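You operate a simulated robot arm through the tools that you are given. There is no shell and no other tool.

The job below is to be done with a simulated robot arm. You get a single attempt, and the scene is never put back.

JOB
Shut down the loop box and open the clamp plate for a splice.
Fine: feed dial off, red switch off, both clamps open, plate pulled out.

The check looks at the end state, three seconds after you hand in, the way a careful person would. Anything else that was tipped, shoved, dropped, spilled or broken makes it a failure.

ROBOT AND FRAMES
A 7-joint arm with a two-finger parallel gripper, fixed in place. Base frame: the origin is on the floor under the middle of its stand, x ahead of it, y to its left, z up. Units: cm, rad, N and s.
With the tool pointing down near the work surface it reaches from about 28 to 84 cm from the base axis. Its first joint turns from -2.496 to 2.496 rad. Payload 3 kg.
The TCP is the grasp point between the finger pads, 3 cm short of the fingertips. In the tool frame z runs along the fingers and y along their closing line. The gripper opens to 9.4 cm. The fingers are 2.8 cm wide and 1 cm thick; the gripper's body (5 by 9.6 cm) begins 5.5 cm behind the TCP.
Orientation is that of the tool frame in the base frame, as a unit quaternion [x, y, z, w]. With the fingers straight down and closing along the base's y, the tool's x points along the base's -x, its y along +y and its z along -z.

CONTROLS
- The arm moves only by the tool play_rows. Its argument "targets" is a list of rows, each a list of 6 numbers: the shift along the base's x, y, z in m, then the turn, a rotation vector about the base's x, y, z in rad. In form: [[tx, ty, tz, wx, wy, wz], ...]. A call has 1 to 20 rows; each row shifts and turns the commanded pose from where the row before left it. "gripper" is the finger opening in m, from 0 to 0.094, set as the call begins (left out, the last holds). A row lasts 0.2 s, in which the tool goes at most 5 cm and 0.15 rad; a call with a longer step from one row to the next is refused whole, and so is a gripper value outside its range. Where a pose cannot be reached the arm comes as near as it can. A force on the tool above 90 N (or 10 N above the force at the start of the call, whichever is more), or a blocked arm, ends the call early, and 0.2 s more pass. Each finger travels about 7.2 cm/s and halts on what it meets, pressing with about 35 N; the grip force reading is that of the motor and also rises with nothing between the fingers. The clock runs only during rows and for 0.2 s after the last one: add rows that do not move to give the fingers time. The reply holds the time, the measured pose of the TCP, the force on the tool along the base axes, the opening and the grip force, in the units named above and with some noise, with the torque about the TCP (base axes, N m) and any sound that the robot's microphone picked up.
- Cameras (640 x 400 px; columns grow to the right, rows downward): "scene" is fixed at [5.14, 50.19, 151]; the picture's right is [-0.55, -0.84, 0.00], its down [-0.45, 0.30, -0.84] and it looks along [0.70, -0.46, -0.54] (base axes); focal length 319 px, centre (320, 200). "wrist" rides on the gripper at [7.6, 1.4, -10.3] in the tool frame; the picture's right is [-0.18, 0.98, 0.00], its down [-0.75, -0.14, -0.64] and it looks along [-0.63, -0.12, 0.77] (tool axes); focal length 243 px, centre (320, 200). There is no depth. A picture from a camera that has moved, and an enlarged one, comes with that camera's place and axes in the base frame and with its lens.
- grab_frame(camera): a new picture of that camera. It takes no simulated time.
- close_up(camera, box): a new picture of the part [left, top, right, bottom] of that camera's present view, enlarged. It takes no simulated time.
- finish_job(): hands the job in; it is judged then, once.

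Places have to be worked out from the pictures, the camera data and where the tool is seen. Open the gripper and draw the arm clear of the work before you hand the job in, unless the task says otherwise.

The tools are called after ">>>" by a JSON object that holds its "name" and its "arguments". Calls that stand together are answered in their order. play_rows: Moves the arm, as the interface text tells. Its arguments: {"type":"object","properties":{"targets":{"type":"array","items":{"type":"array","items":{"type":"number"}}},"gripper":{"type":"number"}},"required":["targets"]} The other tools are called the same way: grab_frame (camera) takes a picture; close_up (camera, box) takes an enlarged picture of a part of a camera's view; finish_job () hands the job in.

At the start:

```text
t: 0.0
eef_pos: [50.5, -25.84, 123.78]
ee_rot: [0.0, 1.0, 0.001, -0.001]
force: [0.6, 0.0, -0.2]
wrist_torque: [0.01, -0.02, 0.0]
width: 9.38
grasp_force: 0.1
```

scene: 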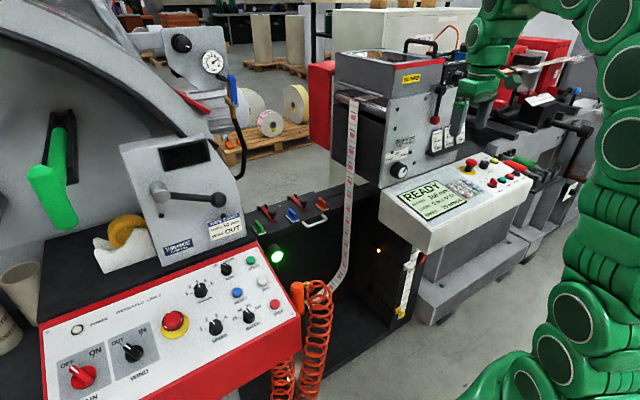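
wrist: 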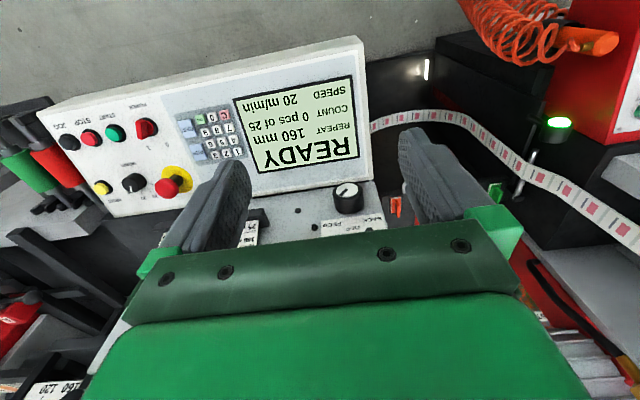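

I'll start by looking closely at the scene to identify the loop box, feed dial, red switch, clamps and plate.

>>> {"name": "close_up", "arguments": {"camera": "scene", "box": [220, 180, 440, 320]}}

>>> {"name": "close_up", "arguments": {"camera": "scene", "box": [30, 220, 310, 400]}}

>>> {"name": "close_up", "arguments": {"camera": "scene", "box": [320, 30, 560, 250]}}

>>> {"name": "close_up", "arguments": {"camera": "wrist", "box": [340, 0, 640, 250]}}

```text
2.86 times, centred on (330, 250) of scene
camera zoom: at [5.14, 50.19, 151.0], right [-0.55, -0.84, 0.0], down [-0.45, 0.3, -0.84], along [0.7, -0.46, -0.54], focal length 911 px, centre (291, 57)
```

zoom: 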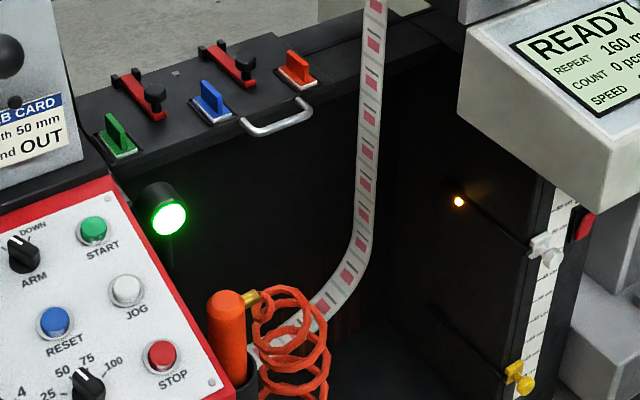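

```text
2.22 times, centred on (170, 310) of scene
camera zoom: at [5.14, 50.19, 151.0], right [-0.55, -0.84, 0.0], down [-0.45, 0.3, -0.84], along [0.7, -0.46, -0.54], focal length 708 px, centre (653, -44)
```

zoom: 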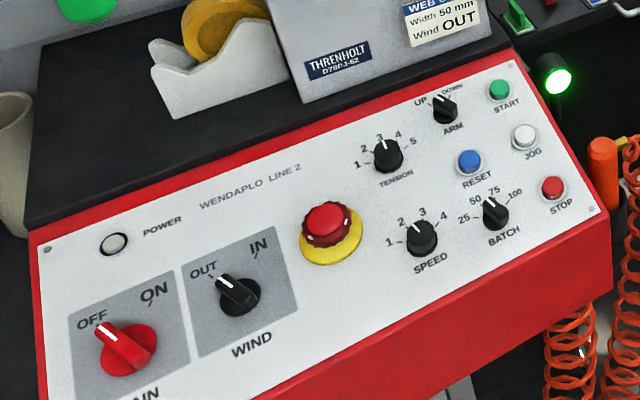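

```text
1.82 times, centred on (440, 140) of scene
camera zoom: at [5.14, 50.19, 151.0], right [-0.55, -0.84, 0.0], down [-0.45, 0.3, -0.84], along [0.7, -0.46, -0.54], focal length 580 px, centre (102, 309)
```

zoom: 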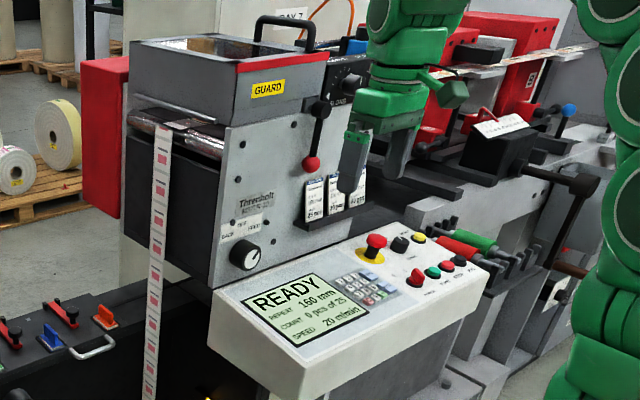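

```text
1.60 times, centred on (490, 125) of wrist
camera zoom: at [42.87, -24.38, 133.99], right [0.18, 0.98, 0.0], down [0.75, -0.14, 0.64], along [0.63, -0.12, -0.77], focal length 388 px, centre (48, 320)
```

zoom: 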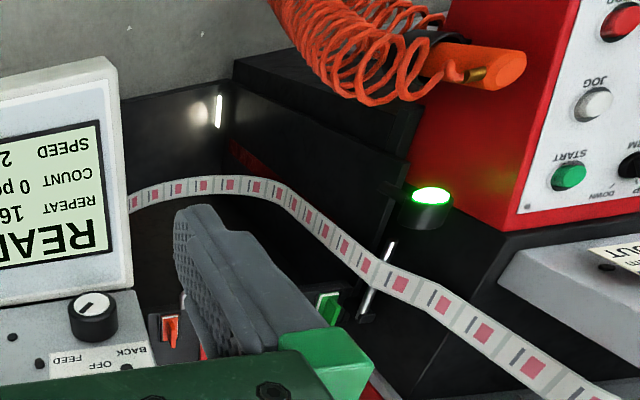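

From both pictures I judge the feed dial at about (71,-25,100). The clamp plate lies around (90–96, -10..18, 78) on the loop box, with the hanging tape near (66,0). I'll shift the wrist camera left at the same height for a clearer look.

>>> {"name": "play_rows", "arguments": {"targets": [[-0.01, 0.04, 0, 0, 0, 0], [-0.01, 0.045, 0, 0, 0, 0], [-0.01, 0.045, 0, 0, 0, 0], [-0.01, 0.045, 0, 0, 0, 0], [0, 0.04, 0, 0, 0, 0], [0, 0.0, 0, 0, 0, 0]]}}

>>> {"name": "grab_frame", "arguments": {"camera": "wrist"}}

>>> {"name": "grab_frame", "arguments": {"camera": "scene"}}

```text
t: 1.4
eef_pos: [46.53, -4.33, 123.76]
ee_rot: [0.0, 1.0, 0.0, 0.0]
force: [-0.2, 0.5, -0.4]
wrist_torque: [0.0, -0.02, 0.01]
width: 9.41
grasp_force: 0.0
```

```text
taken
camera wrist: at [38.88, -2.86, 133.94], right [0.18, 0.98, 0.0], down [0.75, -0.14, 0.64], along [0.63, -0.12, -0.77], focal length 243 px, centre (320, 200)
```

wrist: 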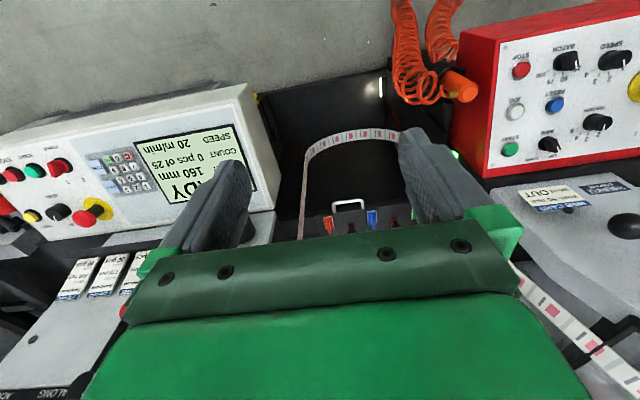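

```text
taken
```

scene: 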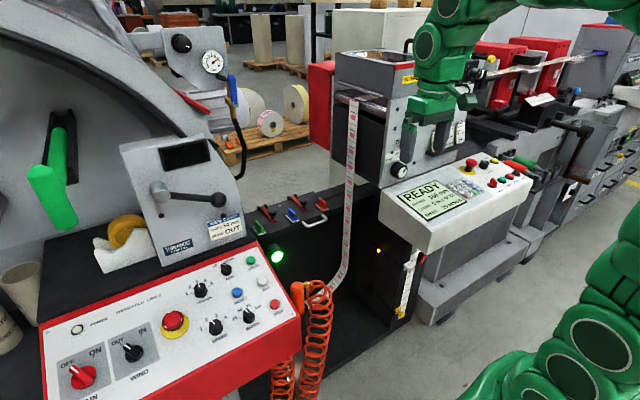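

The tape loop hangs in a plane near x≈89, with its two sides around y≈-18 and y≈+21. The plate and its handle at about (90,-3.5,75) sit between those sides. I'll tilt the tool forward so the fingers don't block the view of the plate.

>>> {"name": "play_rows", "arguments": {"targets": [[0, 0.01, 0, 0, -0.13, 0], [0, 0.01, 0, 0, -0.13, 0], [0, 0.01, 0, 0, -0.13, 0], [0, 0.01, 0, 0, -0.13, 0], [0, 0.0, 0, 0, 0, 0]]}}

>>> {"name": "grab_frame", "arguments": {"camera": "wrist"}}

>>> {"name": "close_up", "arguments": {"camera": "wrist", "box": [250, 0, 490, 150]}}

```text
t: 2.6
eef_pos: [46.53, -0.05, 123.57]
ee_rot: [-0.001, 0.967, 0.009, 0.255]
force: [-0.1, 0.5, -0.4]
wrist_torque: [-0.03, 0.02, 0.01]
width: 9.38
grasp_force: 0.1
```

```text
taken
camera wrist: at [34.84, 1.29, 128.7], right [0.15, 0.98, 0.11], down [0.34, -0.16, 0.93], along [0.93, -0.11, -0.36], focal length 243 px, centre (320, 200)
```

wrist: 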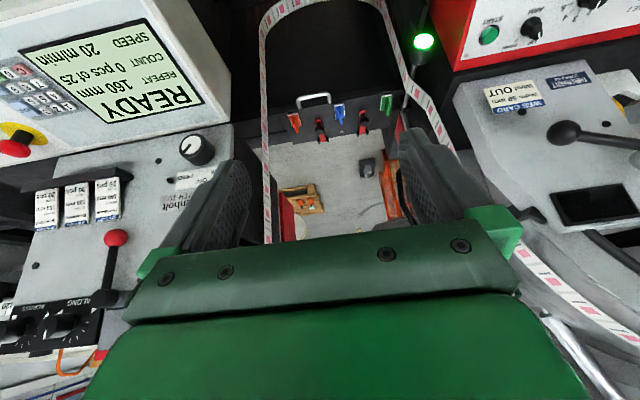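

```text
2.67 times, centred on (370, 75) of wrist
camera zoom: at [34.84, 1.29, 128.7], right [0.15, 0.98, 0.11], down [0.34, -0.16, 0.93], along [0.93, -0.11, -0.36], focal length 647 px, centre (187, 533)
```

zoom: 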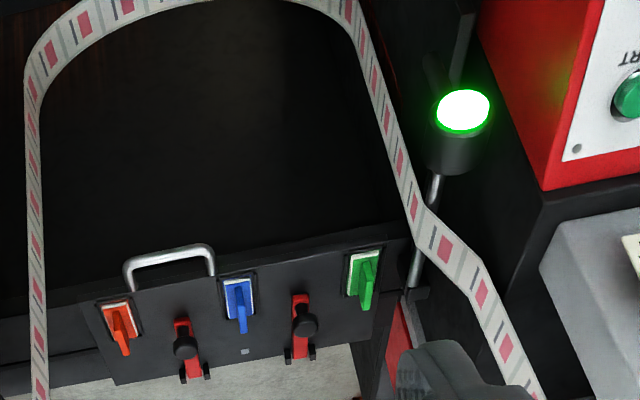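

I now see the plate with its handle, three coloured lever switches (orange-red, blue, green) and two red toggle clamps with black knobs. I'll zoom in from both cameras for the details and markings.

>>> {"name": "close_up", "arguments": {"camera": "scene", "box": [250, 190, 335, 243]}}

>>> {"name": "close_up", "arguments": {"camera": "wrist", "box": [280, 85, 400, 160]}}

>>> {"name": "close_up", "arguments": {"camera": "wrist", "box": [150, 120, 250, 210]}}

>>> {"name": "close_up", "arguments": {"camera": "scene", "box": [360, 230, 440, 330]}}

>>> {"name": "close_up", "arguments": {"camera": "scene", "box": [370, 130, 430, 190]}}

```text
7.53 times, centred on (292, 216) of scene
camera zoom: at [5.14, 50.19, 151.0], right [-0.55, -0.84, 0.0], down [-0.45, 0.3, -0.84], along [0.7, -0.46, -0.54], focal length 2400 px, centre (527, 76)
```

zoom: 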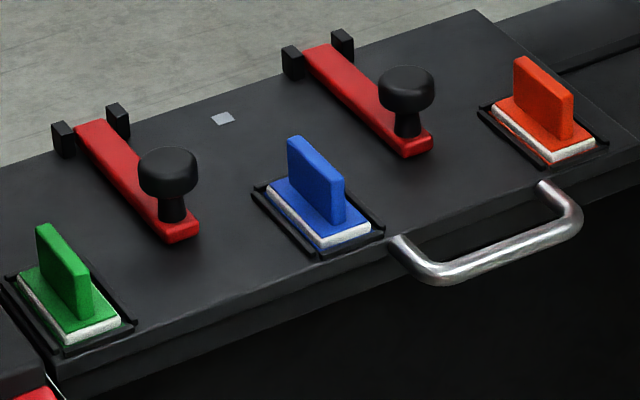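

```text
5.33 times, centred on (340, 122) of wrist
camera zoom: at [34.84, 1.29, 128.7], right [0.15, 0.98, 0.11], down [0.34, -0.16, 0.93], along [0.93, -0.11, -0.36], focal length 1294 px, centre (213, 613)
```

zoom: 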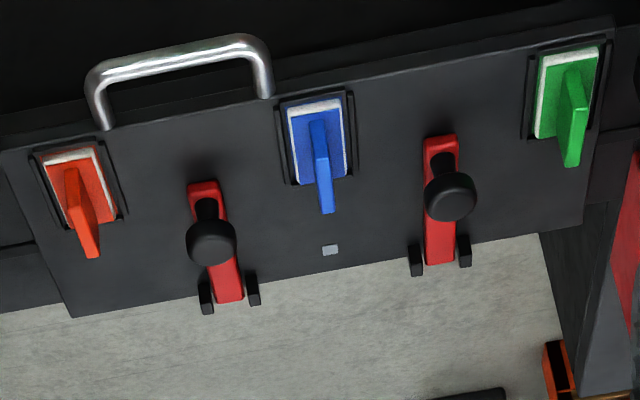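

```text
4.44 times, centred on (200, 165) of wrist
camera zoom: at [34.84, 1.29, 128.7], right [0.15, 0.98, 0.11], down [0.34, -0.16, 0.93], along [0.93, -0.11, -0.36], focal length 1078 px, centre (853, 356)
```

zoom: 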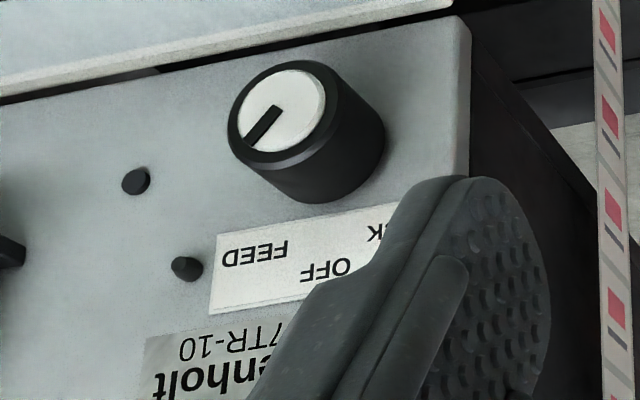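

```text
4.00 times, centred on (400, 280) of scene
camera zoom: at [5.14, 50.19, 151.0], right [-0.55, -0.84, 0.0], down [-0.45, 0.3, -0.84], along [0.7, -0.46, -0.54], focal length 1275 px, centre (0, -120)
```

zoom: 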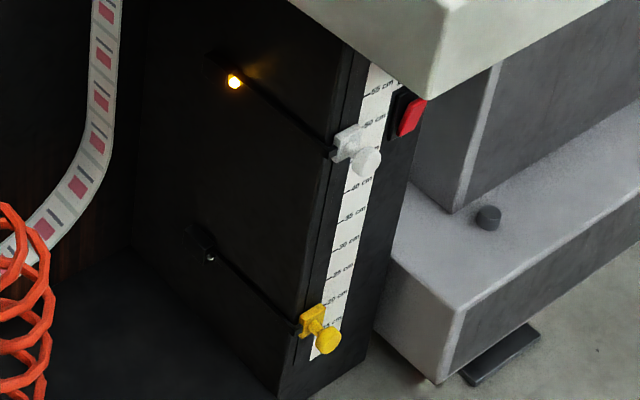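

```text
6.67 times, centred on (400, 160) of scene
camera zoom: at [5.14, 50.19, 151.0], right [-0.55, -0.84, 0.0], down [-0.45, 0.3, -0.84], along [0.7, -0.46, -0.54], focal length 2125 px, centre (-213, 467)
```

zoom: 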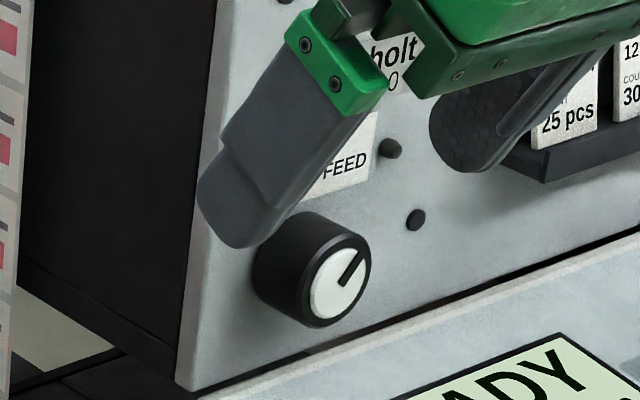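

The plate is at about x 91–108, y -14..19.5, z 77.5, and its handle bar is at about (88.8,-3.5,76). The red rocker on the loop box post is at lower right under the READY panel. The feed dial points about 45° clockwise, at FEED, so I'll go in front of it first with the fingers pitched about 30° below horizontal.

>>> {"name": "play_rows", "arguments": {"targets": [[0.009, -0.041, -0.026, 0, -0.088, 0], [0.009, -0.041, -0.026, 0, -0.088, 0], [0.009, -0.041, -0.026, 0, -0.088, 0], [0.009, -0.041, -0.026, 0, -0.088, 0], [0.009, -0.041, -0.026, 0, -0.088, 0], [0.009, -0.041, -0.026, 0, -0.088, 0], [0, 0, 0, 0, 0, 0]]}}

>>> {"name": "grab_frame", "arguments": {"camera": "wrist"}}

>>> {"name": "close_up", "arguments": {"camera": "scene", "box": [340, 100, 480, 200]}}

```text
t: 4.2
eef_pos: [51.74, -23.92, 110.69]
ee_rot: [0.015, 0.879, -0.031, 0.475]
force: [0.4, -0.6, -0.1]
wrist_torque: [-0.01, 0.0, 0.0]
width: 9.41
grasp_force: 0.0
out of reach, approached as far as the arm can: row 6
```

```text
taken
camera wrist: at [39.11, -21.77, 109.69], right [0.16, 0.98, 0.11], down [-0.13, -0.09, 0.99], along [0.98, -0.17, 0.11], focal length 243 px, centre (320, 200)
```

wrist: 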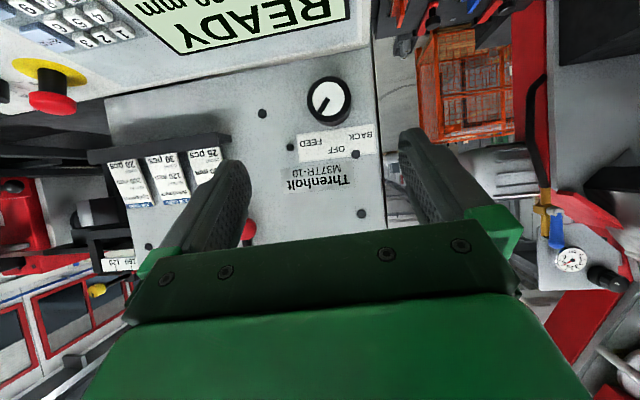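

```text
4.00 times, centred on (410, 150) of scene
camera zoom: at [5.14, 50.19, 151.0], right [-0.55, -0.84, 0.0], down [-0.45, 0.3, -0.84], along [0.7, -0.46, -0.54], focal length 1275 px, centre (-40, 400)
```

zoom: 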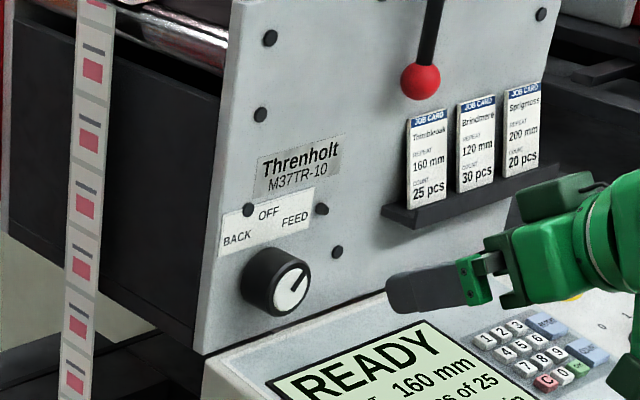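

The dial front is at about (68.5,-24.6,101.2), and the OFF mark is straight above its axis at (73,-24.4,106.7). The pointer is about 45° clockwise, at FEED. I'll advance to just in front of the knob.

>>> {"name": "play_rows", "arguments": {"targets": [[0.034, 0.0008, -0.019, 0, 0, 0], [0.034, 0.0008, -0.019, 0, 0, 0], [0.033, 0.0008, -0.019, 0, 0, 0], [0, 0, 0, 0, 0, 0], [0, 0, 0, 0, 0, 0]]}}

>>> {"name": "grab_frame", "arguments": {"camera": "wrist"}}

>>> {"name": "close_up", "arguments": {"camera": "scene", "box": [340, 100, 480, 200]}}

```text
t: 5.4
eef_pos: [61.77, -23.54, 104.96]
ee_rot: [0.014, 0.879, -0.031, 0.475]
force: [1.3, 0.2, 0.3]
wrist_torque: [-0.01, -0.01, 0.0]
width: 9.35
grasp_force: 0.0
```

```text
taken
camera wrist: at [49.09, -21.48, 104.0], right [0.16, 0.98, 0.11], down [-0.13, -0.09, 0.99], along [0.98, -0.17, 0.11], focal length 243 px, centre (320, 200)
```

wrist: 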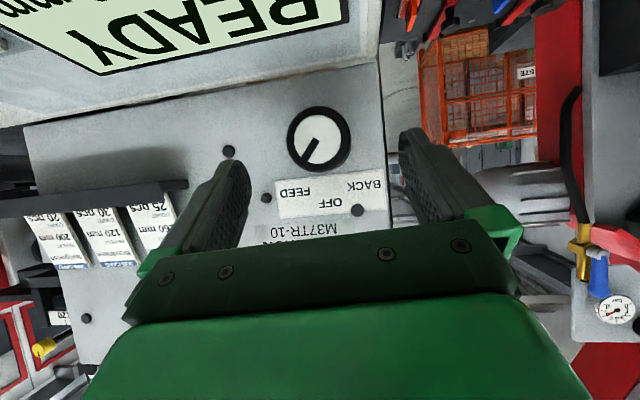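

```text
4.00 times, centred on (410, 150) of scene
camera zoom: at [5.14, 50.19, 151.0], right [-0.55, -0.84, 0.0], down [-0.45, 0.3, -0.84], along [0.7, -0.46, -0.54], focal length 1275 px, centre (-40, 400)
```

zoom: 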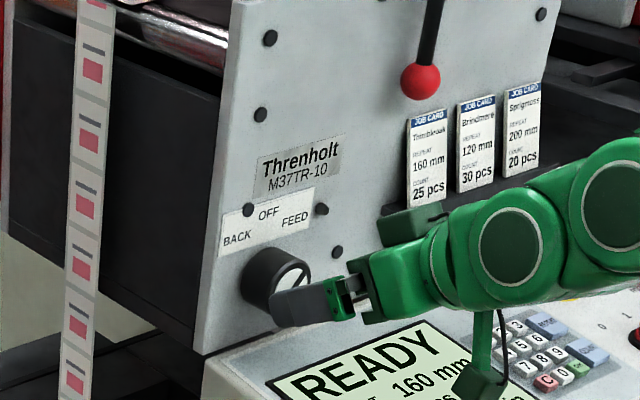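

The knob axis is at about (y -24.4, z 101.3) and the knob is about 5 cm in diameter. I'll slide the open fingers around it.

>>> {"name": "play_rows", "arguments": {"targets": [[0.016, -0.0022, -0.0074, 0, 0, 0], [0.016, -0.0022, -0.0074, 0, 0, 0], [0.016, -0.0022, -0.0074, 0, 0, 0], [0.016, -0.0022, -0.0074, 0, 0, 0], [0, 0, 0, 0, 0, 0]]}}

>>> {"name": "grab_frame", "arguments": {"camera": "wrist"}}

>>> {"name": "close_up", "arguments": {"camera": "scene", "box": [360, 130, 450, 190]}}

```text
t: 6.6
eef_pos: [68.13, -24.51, 101.77]
ee_rot: [0.015, 0.88, -0.031, 0.474]
force: [-0.7, 0.4, -1.2]
wrist_torque: [-0.02, 0.0, 0.03]
width: 9.4
grasp_force: 0.0
```

```text
taken
camera wrist: at [55.47, -22.35, 100.91], right [0.16, 0.98, 0.11], down [-0.13, -0.09, 0.99], along [0.98, -0.17, 0.11], focal length 243 px, centre (320, 200)
```

wrist: 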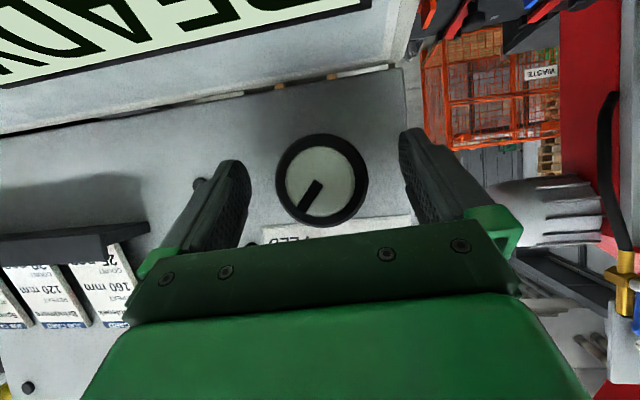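

```text
6.67 times, centred on (405, 160) of scene
camera zoom: at [5.14, 50.19, 151.0], right [-0.55, -0.84, 0.0], down [-0.45, 0.3, -0.84], along [0.7, -0.46, -0.54], focal length 2125 px, centre (-247, 467)
```

zoom: 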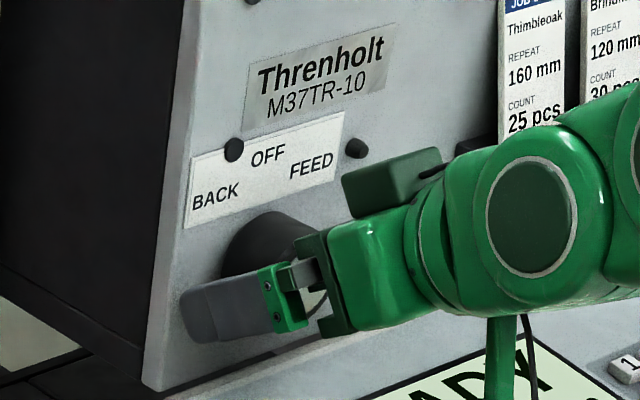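

The knob sits centred between the pads with about 2 cm of overlap. I'll close on it now.

>>> {"name": "play_rows", "arguments": {"targets": [[0, 0, 0, 0, 0, 0], [0, 0, 0, 0, 0, 0], [0, 0, 0, 0, 0, 0], [0, 0, 0, 0, 0, 0]], "gripper": 0.02}}

>>> {"name": "grab_frame", "arguments": {"camera": "wrist"}}

```text
t: 7.6
eef_pos: [68.16, -24.44, 101.78]
ee_rot: [0.013, 0.88, -0.031, 0.474]
force: [3.3, 15.6, -3.1]
wrist_torque: [0.05, -0.36, 1.84]
width: 5.3
grasp_force: 45.4
```

```text
taken
camera wrist: at [55.47, -22.3, 100.91], right [0.15, 0.98, 0.11], down [-0.13, -0.09, 0.99], along [0.98, -0.17, 0.11], focal length 243 px, centre (320, 200)
```

wrist: 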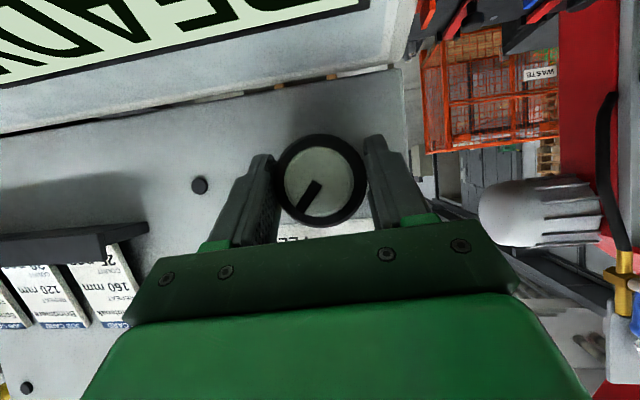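

The knob is held at 5.3 cm width. I'll turn it counter-clockwise as seen from the front (negative about +x) by about 47° to bring the pointer to OFF.

>>> {"name": "play_rows", "arguments": {"targets": [[0, 0.002, -0.0001, -0.1, 0, 0], [0, 0.0009, -0.0002, -0.12, 0, 0], [0, 0.0008, -0.0003, -0.12, 0, 0], [0, 0.0007, -0.0003, -0.12, 0, 0], [0, 0.0006, -0.0004, -0.12, 0, 0], [0, 0.0005, -0.0005, -0.12, 0, 0], [0, 0.0005, -0.0005, -0.12, 0, 0], [0, 0, 0, 0, 0, 0]]}}

>>> {"name": "grab_frame", "arguments": {"camera": "wrist"}}

>>> {"name": "close_up", "arguments": {"camera": "scene", "box": [360, 130, 450, 190]}}

```text
t: 9.4
eef_pos: [68.07, -23.89, 101.85]
ee_rot: [-0.176, 0.793, -0.38, 0.441]
force: [-16.8, -20.6, 33.5]
wrist_torque: [-0.27, 0.62, 0.0]
width: 5.25
grasp_force: 44.7
```

```text
taken
camera wrist: at [55.44, -23.07, 99.63], right [0.16, 0.75, -0.64], down [-0.13, 0.66, 0.74], along [0.98, -0.03, 0.2], focal length 243 px, centre (320, 200)
```

wrist: 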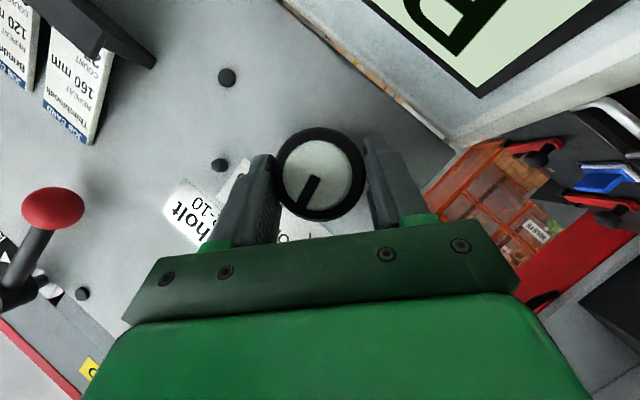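

```text
6.67 times, centred on (405, 160) of scene
camera zoom: at [5.14, 50.19, 151.0], right [-0.55, -0.84, 0.0], down [-0.45, 0.3, -0.84], along [0.7, -0.46, -0.54], focal length 2125 px, centre (-247, 467)
```

zoom: 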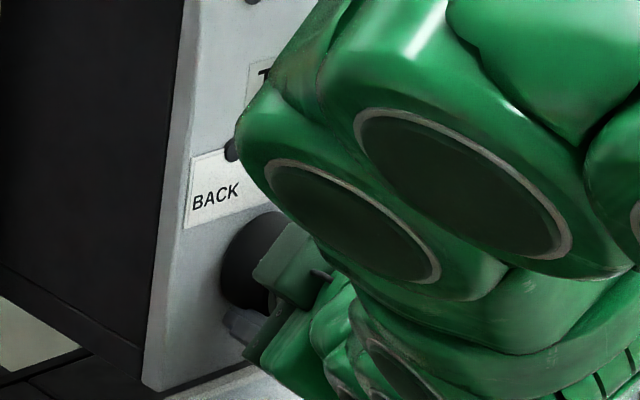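

The pointer seems near vertical now, so I'll zoom in to measure its angle.

>>> {"name": "close_up", "arguments": {"camera": "wrist", "box": [250, 110, 410, 240]}}

```text
3.08 times, centred on (330, 175) of wrist
camera zoom: at [55.44, -23.07, 99.63], right [0.16, 0.75, -0.64], down [-0.13, 0.66, 0.74], along [0.98, -0.03, 0.2], focal length 746 px, centre (289, 277)
```

zoom: 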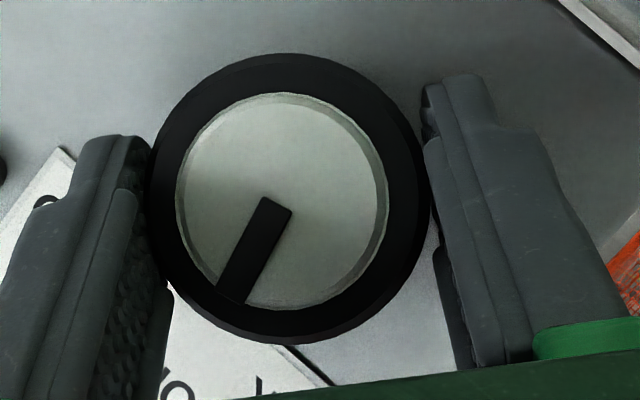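

The pointer has gone about 13° past vertical toward BACK, so the FEED mark was nearer 37–39°. I'll turn back about 0.21 rad and relieve the side load slightly.

>>> {"name": "play_rows", "arguments": {"targets": [[0, -0.001, 0.001, 0.07, 0, 0], [0, -0.0005, 0.0005, 0.07, 0, 0], [0, 0, 0, 0.07, 0, 0], [0, 0, 0, 0, 0, 0]]}}

>>> {"name": "close_up", "arguments": {"camera": "wrist", "box": [250, 110, 410, 240]}}

```text
t: 10.4
eef_pos: [68.15, -24.05, 102.03]
ee_rot: [-0.13, 0.829, -0.294, 0.458]
force: [-29.5, -0.7, 27.6]
wrist_torque: [-0.13, 0.84, 0.55]
width: 5.27
grasp_force: 45.6
```

```text
3.08 times, centred on (330, 175) of wrist
camera zoom: at [55.48, -22.79, 99.96], right [0.15, 0.87, -0.47], down [-0.13, 0.49, 0.86], along [0.98, -0.07, 0.19], focal length 746 px, centre (289, 277)
```

zoom: 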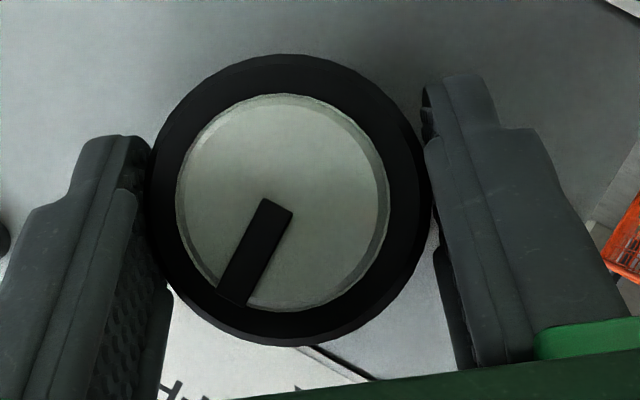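

The pointer now reads within about 2° of straight up, at OFF. I'll open the fingers and back away along the tool axis.

>>> {"name": "play_rows", "arguments": {"targets": [[0, 0, 0, 0, 0, 0], [0, 0, 0, 0, 0, 0], [0, 0, 0, 0, 0, 0], [-0.02, 0.009, 0.01, 0, 0, 0], [-0.035, 0.015, 0.017, 0, 0, 0], [-0.035, 0.015, 0.017, 0, 0, 0], [0, 0, 0, 0, 0, 0]], "gripper": 0.094}}

>>> {"name": "close_up", "arguments": {"camera": "scene", "box": [360, 130, 450, 190]}}

>>> {"name": "grab_frame", "arguments": {"camera": "wrist"}}

```text
t: 12.0
eef_pos: [62.76, -21.78, 106.76]
ee_rot: [-0.128, 0.829, -0.295, 0.457]
force: [-0.5, 0.5, -0.4]
wrist_torque: [-0.02, -0.01, 0.02]
width: 9.41
grasp_force: 0.1
out of reach, approached as far as the arm can: row 5, 6
```

```text
6.67 times, centred on (405, 160) of scene
camera zoom: at [5.14, 50.19, 151.0], right [-0.55, -0.84, 0.0], down [-0.45, 0.3, -0.84], along [0.7, -0.46, -0.54], focal length 2125 px, centre (-247, 467)
```

zoom: 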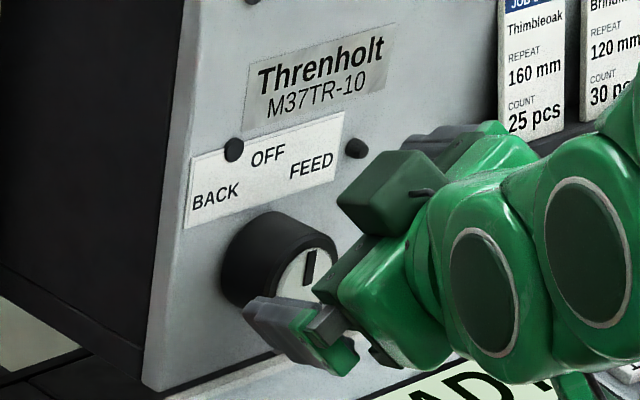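

```text
taken
camera wrist: at [50.14, -20.45, 104.8], right [0.16, 0.87, -0.47], down [-0.13, 0.49, 0.86], along [0.98, -0.07, 0.19], focal length 243 px, centre (320, 200)
```

wrist: 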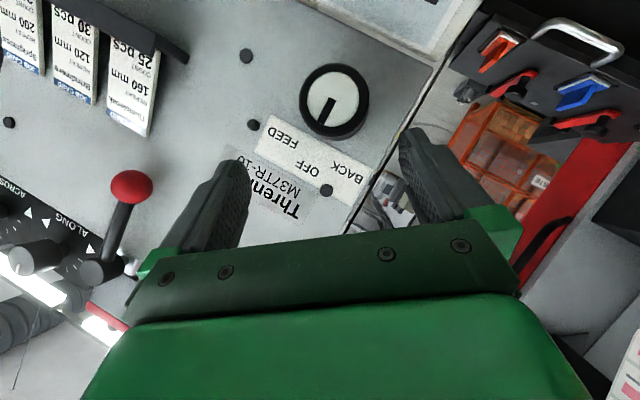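

The pointer is near vertical; I'll check its angle more closely.

>>> {"name": "close_up", "arguments": {"camera": "wrist", "box": [270, 50, 400, 210]}}

>>> {"name": "close_up", "arguments": {"camera": "scene", "box": [385, 145, 415, 185]}}

```text
2.50 times, centred on (335, 130) of wrist
camera zoom: at [50.14, -20.45, 104.8], right [0.16, 0.87, -0.47], down [-0.13, 0.49, 0.86], along [0.98, -0.07, 0.19], focal length 606 px, centre (282, 375)
```

zoom: 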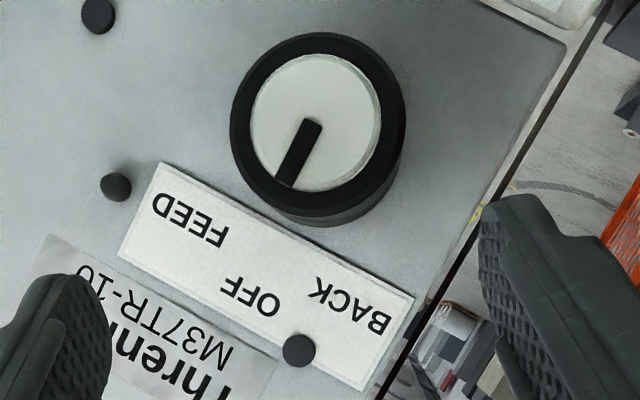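

```text
10.00 times, centred on (400, 165) of scene
camera zoom: at [5.14, 50.19, 151.0], right [-0.55, -0.84, 0.0], down [-0.45, 0.3, -0.84], along [0.7, -0.46, -0.54], focal length 3187 px, centre (-480, 550)
```

zoom: 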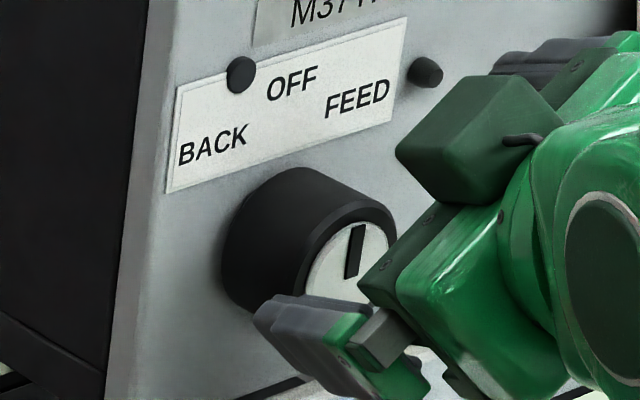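

The pointer is parallel to the label's vertical within 2°, so the feed dial is at OFF. Next I'll withdraw, undo the roll, and reposition the wrist camera to see the red rocker under the READY panel.

>>> {"name": "play_rows", "arguments": {"targets": [[-0.012, 0.02, 0.016, 0.122, 0, 0], [-0.012, 0.02, 0.016, 0.122, 0, 0], [-0.012, 0.02, 0.016, 0.122, 0, 0], [-0.012, 0.02, 0.016, 0.122, 0, 0], [-0.012, 0.02, 0.016, 0.122, 0, 0], [-0.04, 0.02, -0.01, 0, 0.12, 0], [-0.04, 0.02, -0.01, 0, 0.12, 0], [-0.04, 0.02, -0.01, 0, 0.12, 0], [0, 0, 0, 0, 0, 0]]}}

>>> {"name": "grab_frame", "arguments": {"camera": "scene"}}

```text
t: 14.0
eef_pos: [44.89, -5.8, 111.75]
ee_rot: [0.009, 0.952, -0.032, 0.306]
force: [0.7, 0.0, -0.5]
wrist_torque: [-0.01, 0.02, -0.01]
width: 9.4
grasp_force: 0.0
```

```text
taken
```

scene: 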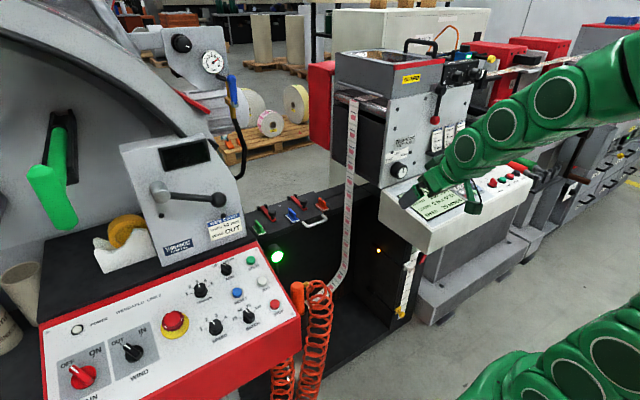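

The scene is undisturbed. I'll lower the hand in front of the machine, left of the READY panel, and yaw the camera toward the post with the red rocker.

>>> {"name": "play_rows", "arguments": {"targets": [[-0.008, 0.0, -0.035, 0, 0, -0.12], [-0.008, 0.0, -0.04, 0, 0, -0.12], [-0.008, 0.0, -0.04, 0, 0, -0.12], [-0.008, 0.0, -0.04, 0, 0, -0.12], [-0.008, 0.0, -0.04, 0, 0, -0.12], [-0.008, 0.0, -0.04, 0, 0, 0], [-0.008, 0.0, -0.04, 0, 0, 0], [0, 0, 0, 0, 0, 0]]}}

>>> {"name": "grab_frame", "arguments": {"camera": "wrist"}}

>>> {"name": "grab_frame", "arguments": {"camera": "scene"}}

```text
t: 15.8
eef_pos: [52.18, -6.0, 97.51]
ee_rot: [0.289, 0.905, -0.124, 0.286]
force: [0.3, -0.2, 0.0]
wrist_torque: [-0.01, 0.02, -0.01]
width: 9.4
grasp_force: 0.0
out of reach, approached as far as the arm can: row 1, 2, 3, 4, 5, 7
```

```text
taken
camera wrist: at [43.59, 2.67, 101.14], right [0.71, 0.7, 0.05], down [0.13, -0.2, 0.97], along [0.69, -0.68, -0.24], focal length 243 px, centre (320, 200)
```

wrist: 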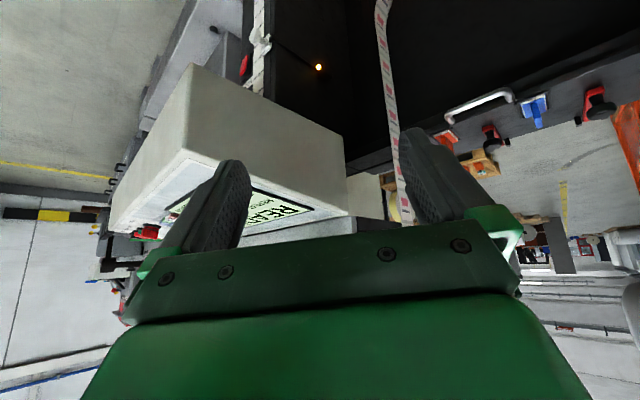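

```text
taken
```

scene: 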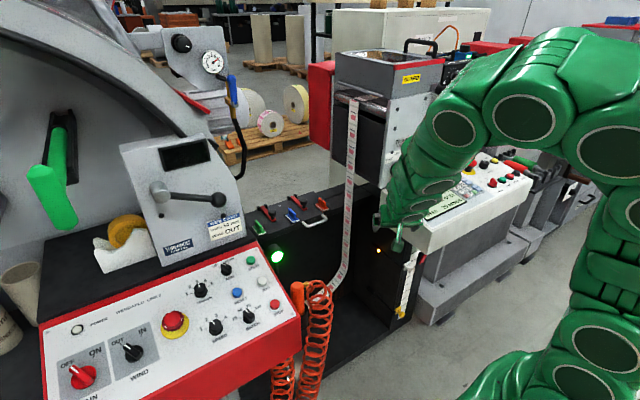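

The red rocker is visible at about (244,65) in the wrist view, next to the scale. I'll zoom in.

>>> {"name": "close_up", "arguments": {"camera": "wrist", "box": [205, 0, 345, 100]}}

>>> {"name": "close_up", "arguments": {"camera": "scene", "box": [395, 235, 445, 275]}}

```text
4.00 times, centred on (275, 50) of wrist
camera zoom: at [43.59, 2.67, 101.14], right [0.71, 0.7, 0.05], down [0.13, -0.2, 0.97], along [0.69, -0.68, -0.24], focal length 970 px, centre (500, 800)
```

zoom: 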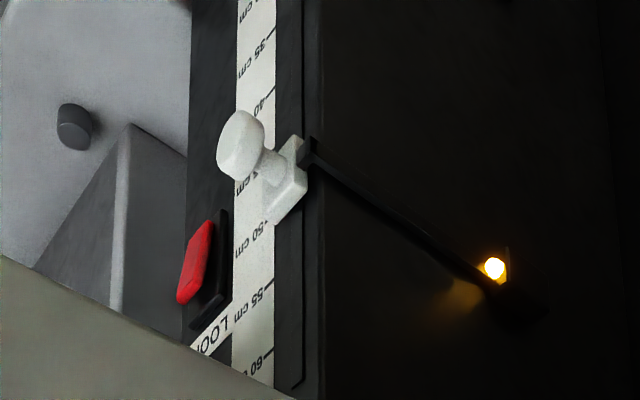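

```text
10.00 times, centred on (420, 255) of scene
camera zoom: at [5.14, 50.19, 151.0], right [-0.55, -0.84, 0.0], down [-0.45, 0.3, -0.84], along [0.7, -0.46, -0.54], focal length 3187 px, centre (-680, -350)
```

zoom: 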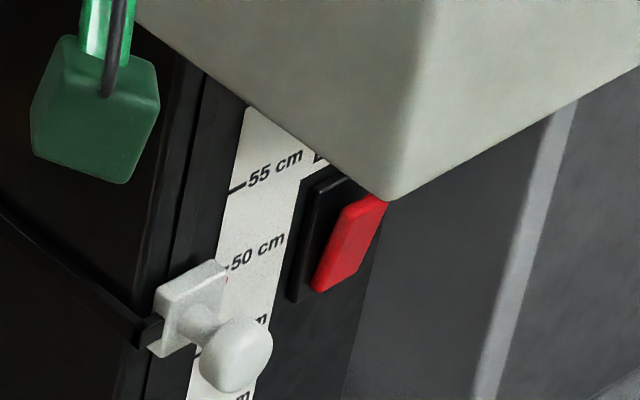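

By triangulation the rocker is at about (68.5,-47,51), on the post's front face below the READY panel. I'll reduce the tilt, back off and come down in front of the panel for a closer look at its state and marks.

>>> {"name": "play_rows", "arguments": {"targets": [[-0.03, -0.005, -0.015, 0.082, 0.094, 0], [-0.03, -0.005, -0.015, 0.082, 0.094, 0], [-0.03, -0.005, -0.02, 0.082, 0.094, 0], [-0.03, -0.005, -0.02, 0.082, 0.094, 0], [-0.003, -0.008, -0.042, 0, 0, 0], [-0.003, -0.008, -0.042, 0, 0, 0], [-0.003, -0.008, -0.042, 0, 0, 0], [0, 0, 0, 0, 0, 0]], "gripper": 0.0}}

>>> {"name": "grab_frame", "arguments": {"camera": "wrist"}}

>>> {"name": "grab_frame", "arguments": {"camera": "scene"}}

```text
t: 17.6
eef_pos: [45.1, -11.16, 80.05]
ee_rot: [0.304, 0.95, -0.026, 0.059]
force: [0.3, 0.4, 0.4]
wrist_torque: [-0.01, 0.02, -0.03]
width: 0.0
grasp_force: 33.2
out of reach, approached as far as the arm can: row 1, 2, 3, 4, 5, 6, 7
```

```text
taken
camera wrist: at [38.81, -4.71, 89.07], right [0.72, 0.69, 0.01], down [0.46, -0.49, 0.74], along [0.52, -0.53, -0.68], focal length 243 px, centre (320, 200)
```

wrist: 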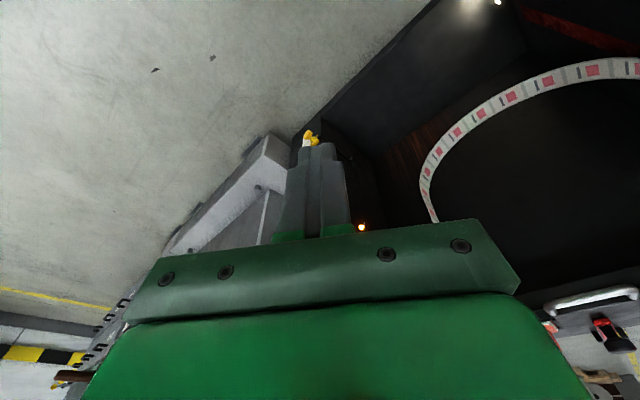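

```text
taken
```

scene: 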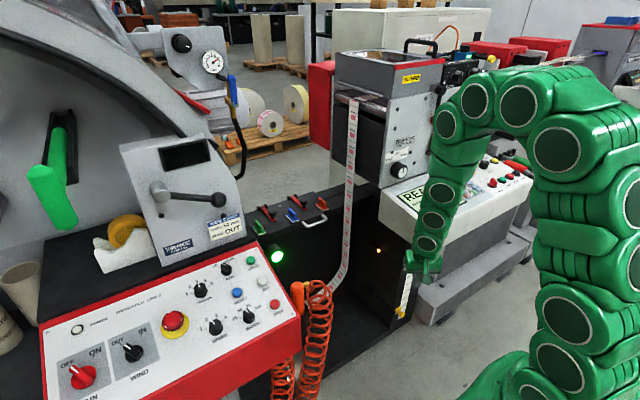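

The gripper is closed and the hand is clear of the panel, with the arm in front of it. I'll continue straight down in the free corridor.

>>> {"name": "play_rows", "arguments": {"targets": [[0.005, 0.0, -0.04, 0, 0, 0], [0.005, 0.0, -0.04, 0, 0, 0], [0.005, 0.0, -0.04, 0, 0, 0], [0.005, 0.0, -0.04, 0, 0, 0], [0.0, 0.0, -0.04, 0, 0, 0], [0, 0, 0, 0, 0, 0]]}}

>>> {"name": "grab_frame", "arguments": {"camera": "wrist"}}

>>> {"name": "grab_frame", "arguments": {"camera": "scene"}}

```text
t: 19.0
eef_pos: [46.98, -11.17, 60.01]
ee_rot: [0.304, 0.95, -0.027, 0.062]
force: [-0.2, -0.4, 0.2]
wrist_torque: [-0.01, 0.01, -0.03]
width: 0.02
grasp_force: 33.0
```

```text
taken
camera wrist: at [40.75, -4.77, 69.04], right [0.72, 0.69, 0.01], down [0.46, -0.49, 0.74], along [0.52, -0.53, -0.67], focal length 243 px, centre (320, 200)
```

wrist: 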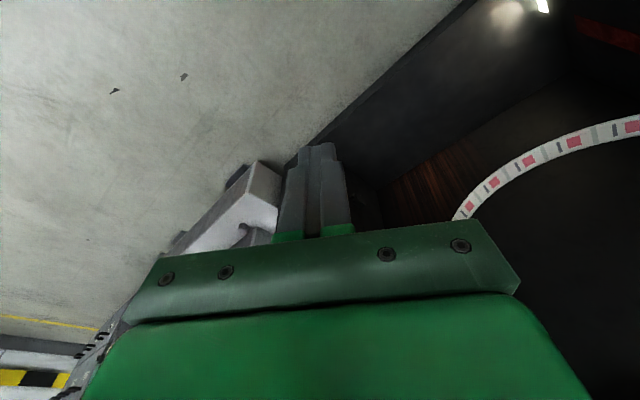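

```text
taken
```

scene: 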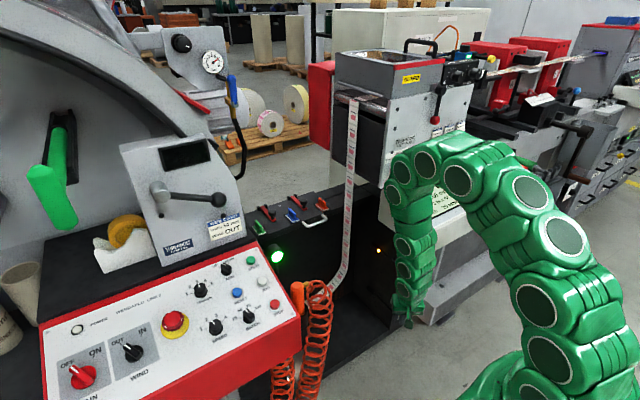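

I'm below the panel's height, so now I'll tilt the tool forward toward the rocker so the camera can see under the panel while I edge outward.

>>> {"name": "play_rows", "arguments": {"targets": [[0.012, -0.008, 0, -0.0725, -0.102, 0], [0.012, -0.008, 0, -0.0725, -0.102, 0], [0.012, -0.008, 0, -0.0725, -0.102, 0], [0.012, -0.008, 0, -0.0725, -0.102, 0], [0, 0, 0, 0, 0, 0]]}}

>>> {"name": "grab_frame", "arguments": {"camera": "wrist"}}

>>> {"name": "grab_frame", "arguments": {"camera": "scene"}}

```text
t: 20.2
eef_pos: [51.79, -14.41, 59.83]
ee_rot: [0.291, 0.905, -0.101, 0.295]
force: [-0.9, -0.9, 0.6]
wrist_torque: [-0.01, 0.0, -0.02]
width: 0.0
grasp_force: 33.0
```

```text
taken
camera wrist: at [42.87, -6.0, 63.59], right [0.7, 0.71, 0.1], down [0.11, -0.24, 0.97], along [0.71, -0.66, -0.24], focal length 243 px, centre (320, 200)
```

wrist: 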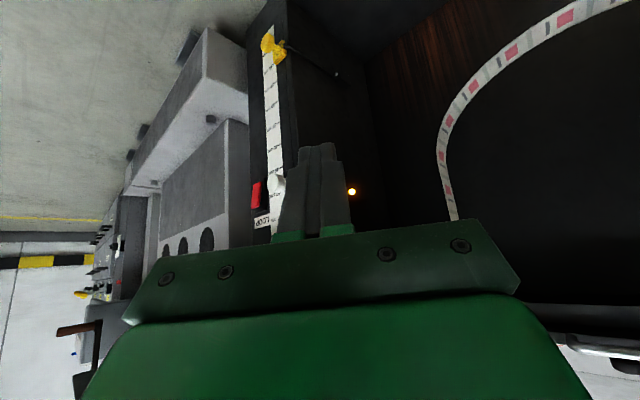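

```text
taken
```

scene: 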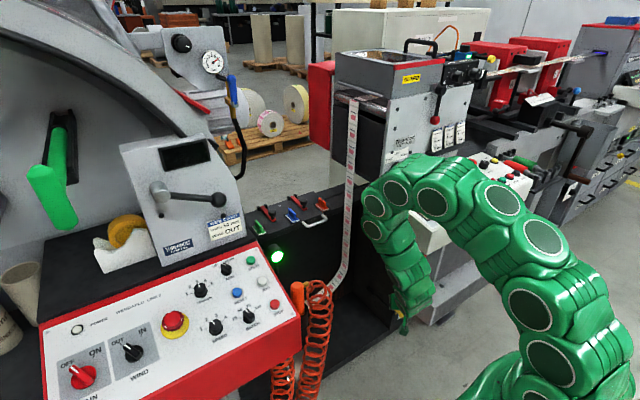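

The post, scale and red rocker (with a "LOOP" label) are now visible at about (257,195) in the wrist view. I'll zoom in.

>>> {"name": "close_up", "arguments": {"camera": "wrist", "box": [220, 160, 300, 240]}}

>>> {"name": "close_up", "arguments": {"camera": "wrist", "box": [130, 0, 360, 240]}}

```text
5.00 times, centred on (260, 200) of wrist
camera zoom: at [42.87, -6.0, 63.59], right [0.7, 0.71, 0.1], down [0.11, -0.24, 0.97], along [0.71, -0.66, -0.24], focal length 1213 px, centre (620, 200)
```

zoom: 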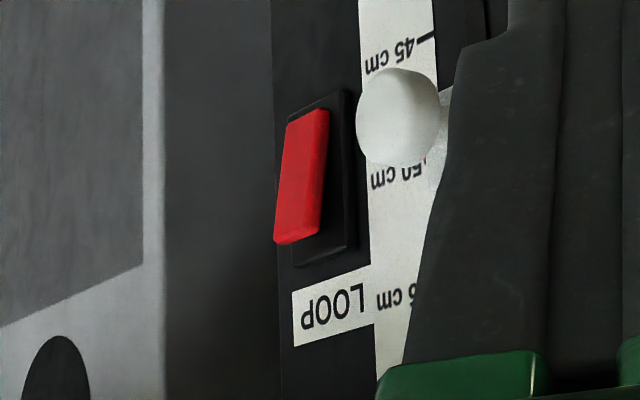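

```text
1.67 times, centred on (245, 120) of wrist
camera zoom: at [42.87, -6.0, 63.59], right [0.7, 0.71, 0.1], down [0.11, -0.24, 0.97], along [0.71, -0.66, -0.24], focal length 404 px, centre (445, 333)
```

zoom: 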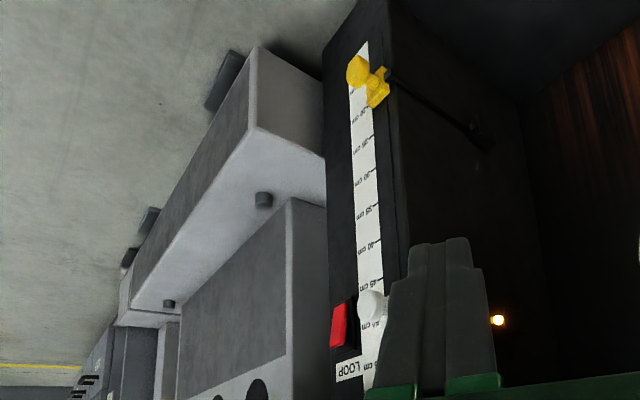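

The red rocker under the "LOOP" label is centred near (69.2,-48.1,49.5), and its upper end sticks out, so it is pressed in at the bottom. The yellow light is lit. I'll move sideways under the panel, staying well in front of the sensor, and tilt more.

>>> {"name": "play_rows", "arguments": {"targets": [[0, -0.045, 0, -0.05, -0.07, 0], [0, -0.045, 0, -0.05, -0.07, 0], [0, -0.045, 0, -0.05, -0.07, 0], [0, -0.045, 0, -0.03, -0.03, 0], [0, -0.045, 0, 0, 0, 0], [0, 0, 0, 0, 0, 0]]}}

>>> {"name": "grab_frame", "arguments": {"camera": "wrist"}}

>>> {"name": "grab_frame", "arguments": {"camera": "scene"}}

```text
t: 21.6
eef_pos: [51.72, -36.83, 60.0]
ee_rot: [0.274, 0.85, -0.146, 0.425]
force: [0.1, -0.3, -0.2]
wrist_torque: [0.01, -0.02, 0.02]
width: 0.0
grasp_force: 32.6
```

```text
taken
camera wrist: at [42.28, -28.12, 59.83], right [0.67, 0.73, 0.13], down [-0.13, -0.06, 0.99], along [0.73, -0.68, 0.05], focal length 243 px, centre (320, 200)
```

wrist: 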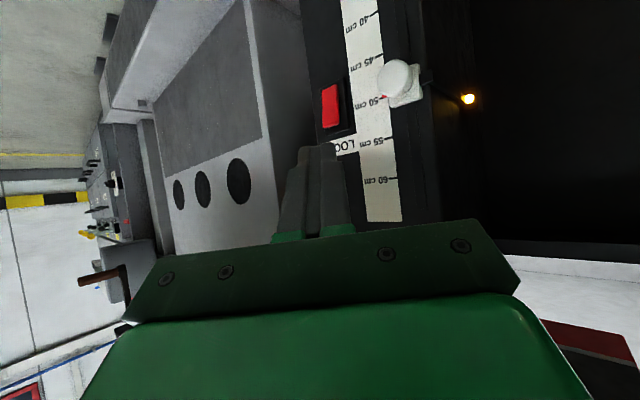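

```text
taken
```

scene: 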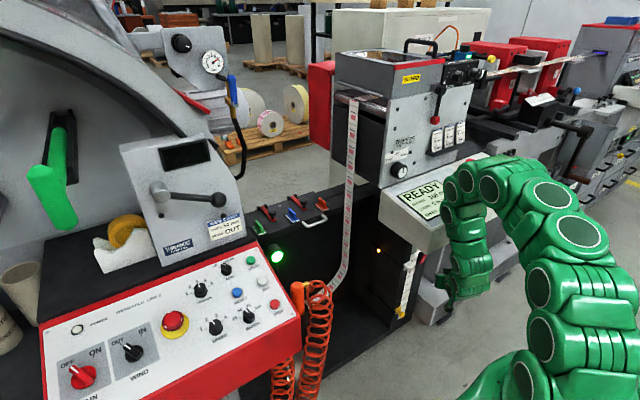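

I'll zoom in on the rocker from this near view to refine its geometry.

>>> {"name": "close_up", "arguments": {"camera": "wrist", "box": [280, 50, 420, 170]}}

>>> {"name": "close_up", "arguments": {"camera": "scene", "box": [390, 200, 500, 330]}}

```text
3.33 times, centred on (350, 110) of wrist
camera zoom: at [42.28, -28.12, 59.83], right [0.67, 0.73, 0.13], down [-0.13, -0.06, 0.99], along [0.73, -0.68, 0.05], focal length 809 px, centre (220, 500)
```

zoom: 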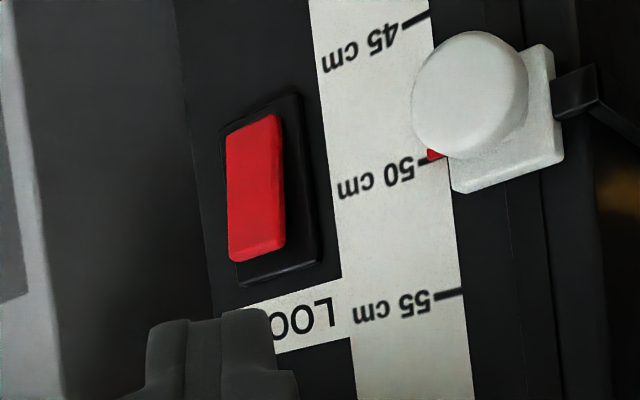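

```text
3.08 times, centred on (445, 265) of scene
camera zoom: at [5.14, 50.19, 151.0], right [-0.55, -0.84, 0.0], down [-0.45, 0.3, -0.84], along [0.7, -0.46, -0.54], focal length 981 px, centre (-65, 0)
```

zoom: 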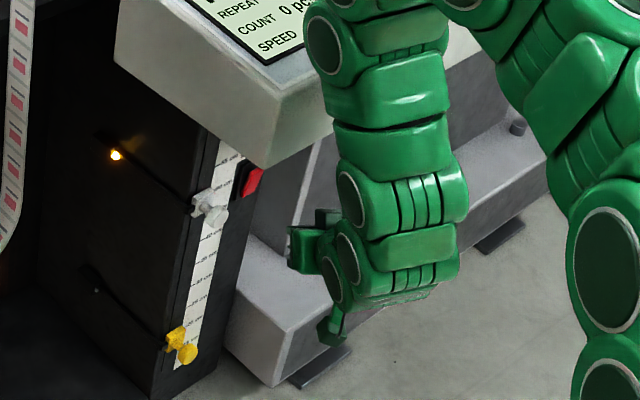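

The paddle spans z≈46.3–51.5 at (69,-48.8), and its upper end protrudes about 0.7 cm. To keep the forearm clear of the panel's front edge (49, z 82.7), I'll yaw the tool to point straight along +x while moving toward y≈-48.

>>> {"name": "play_rows", "arguments": {"targets": [[0.0, -0.02, -0.005, 0, 0, 0.128], [0.0, -0.02, -0.01, 0, 0, 0.128], [0.0, -0.02, -0.01, 0, 0, 0.128], [0.0, -0.02, -0.01, 0, 0, 0.128], [0.0, -0.02, -0.01, 0, 0, 0.128], [0, 0, 0, 0, 0, 0]]}}

>>> {"name": "grab_frame", "arguments": {"camera": "wrist"}}

>>> {"name": "grab_frame", "arguments": {"camera": "scene"}}

```text
t: 23.0
eef_pos: [51.93, -46.81, 55.37]
ee_rot: [-0.009, 0.893, -0.004, 0.45]
force: [-0.5, -0.3, -0.4]
wrist_torque: [0.0, -0.01, -0.05]
width: 0.0
grasp_force: 33.1
```

```text
taken
camera wrist: at [39.11, -45.56, 55.36], right [0.1, 0.99, 0.13], down [-0.07, -0.13, 0.99], along [0.99, -0.11, 0.05], focal length 243 px, centre (320, 200)
```

wrist: 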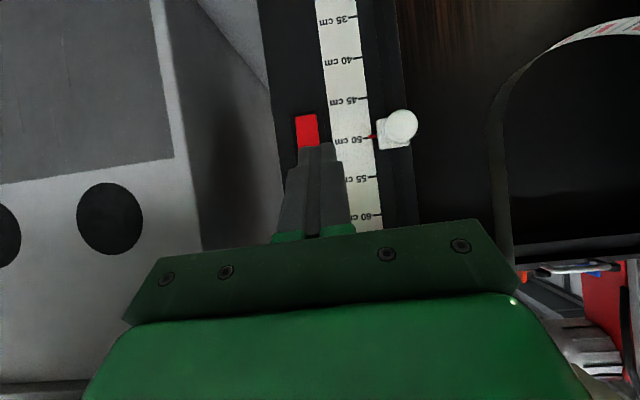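

```text
taken
```

scene: 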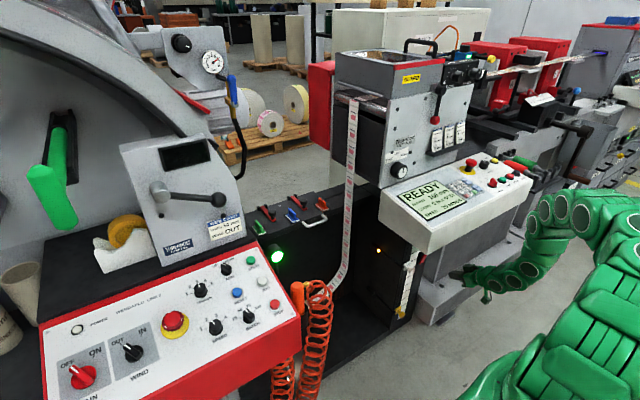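

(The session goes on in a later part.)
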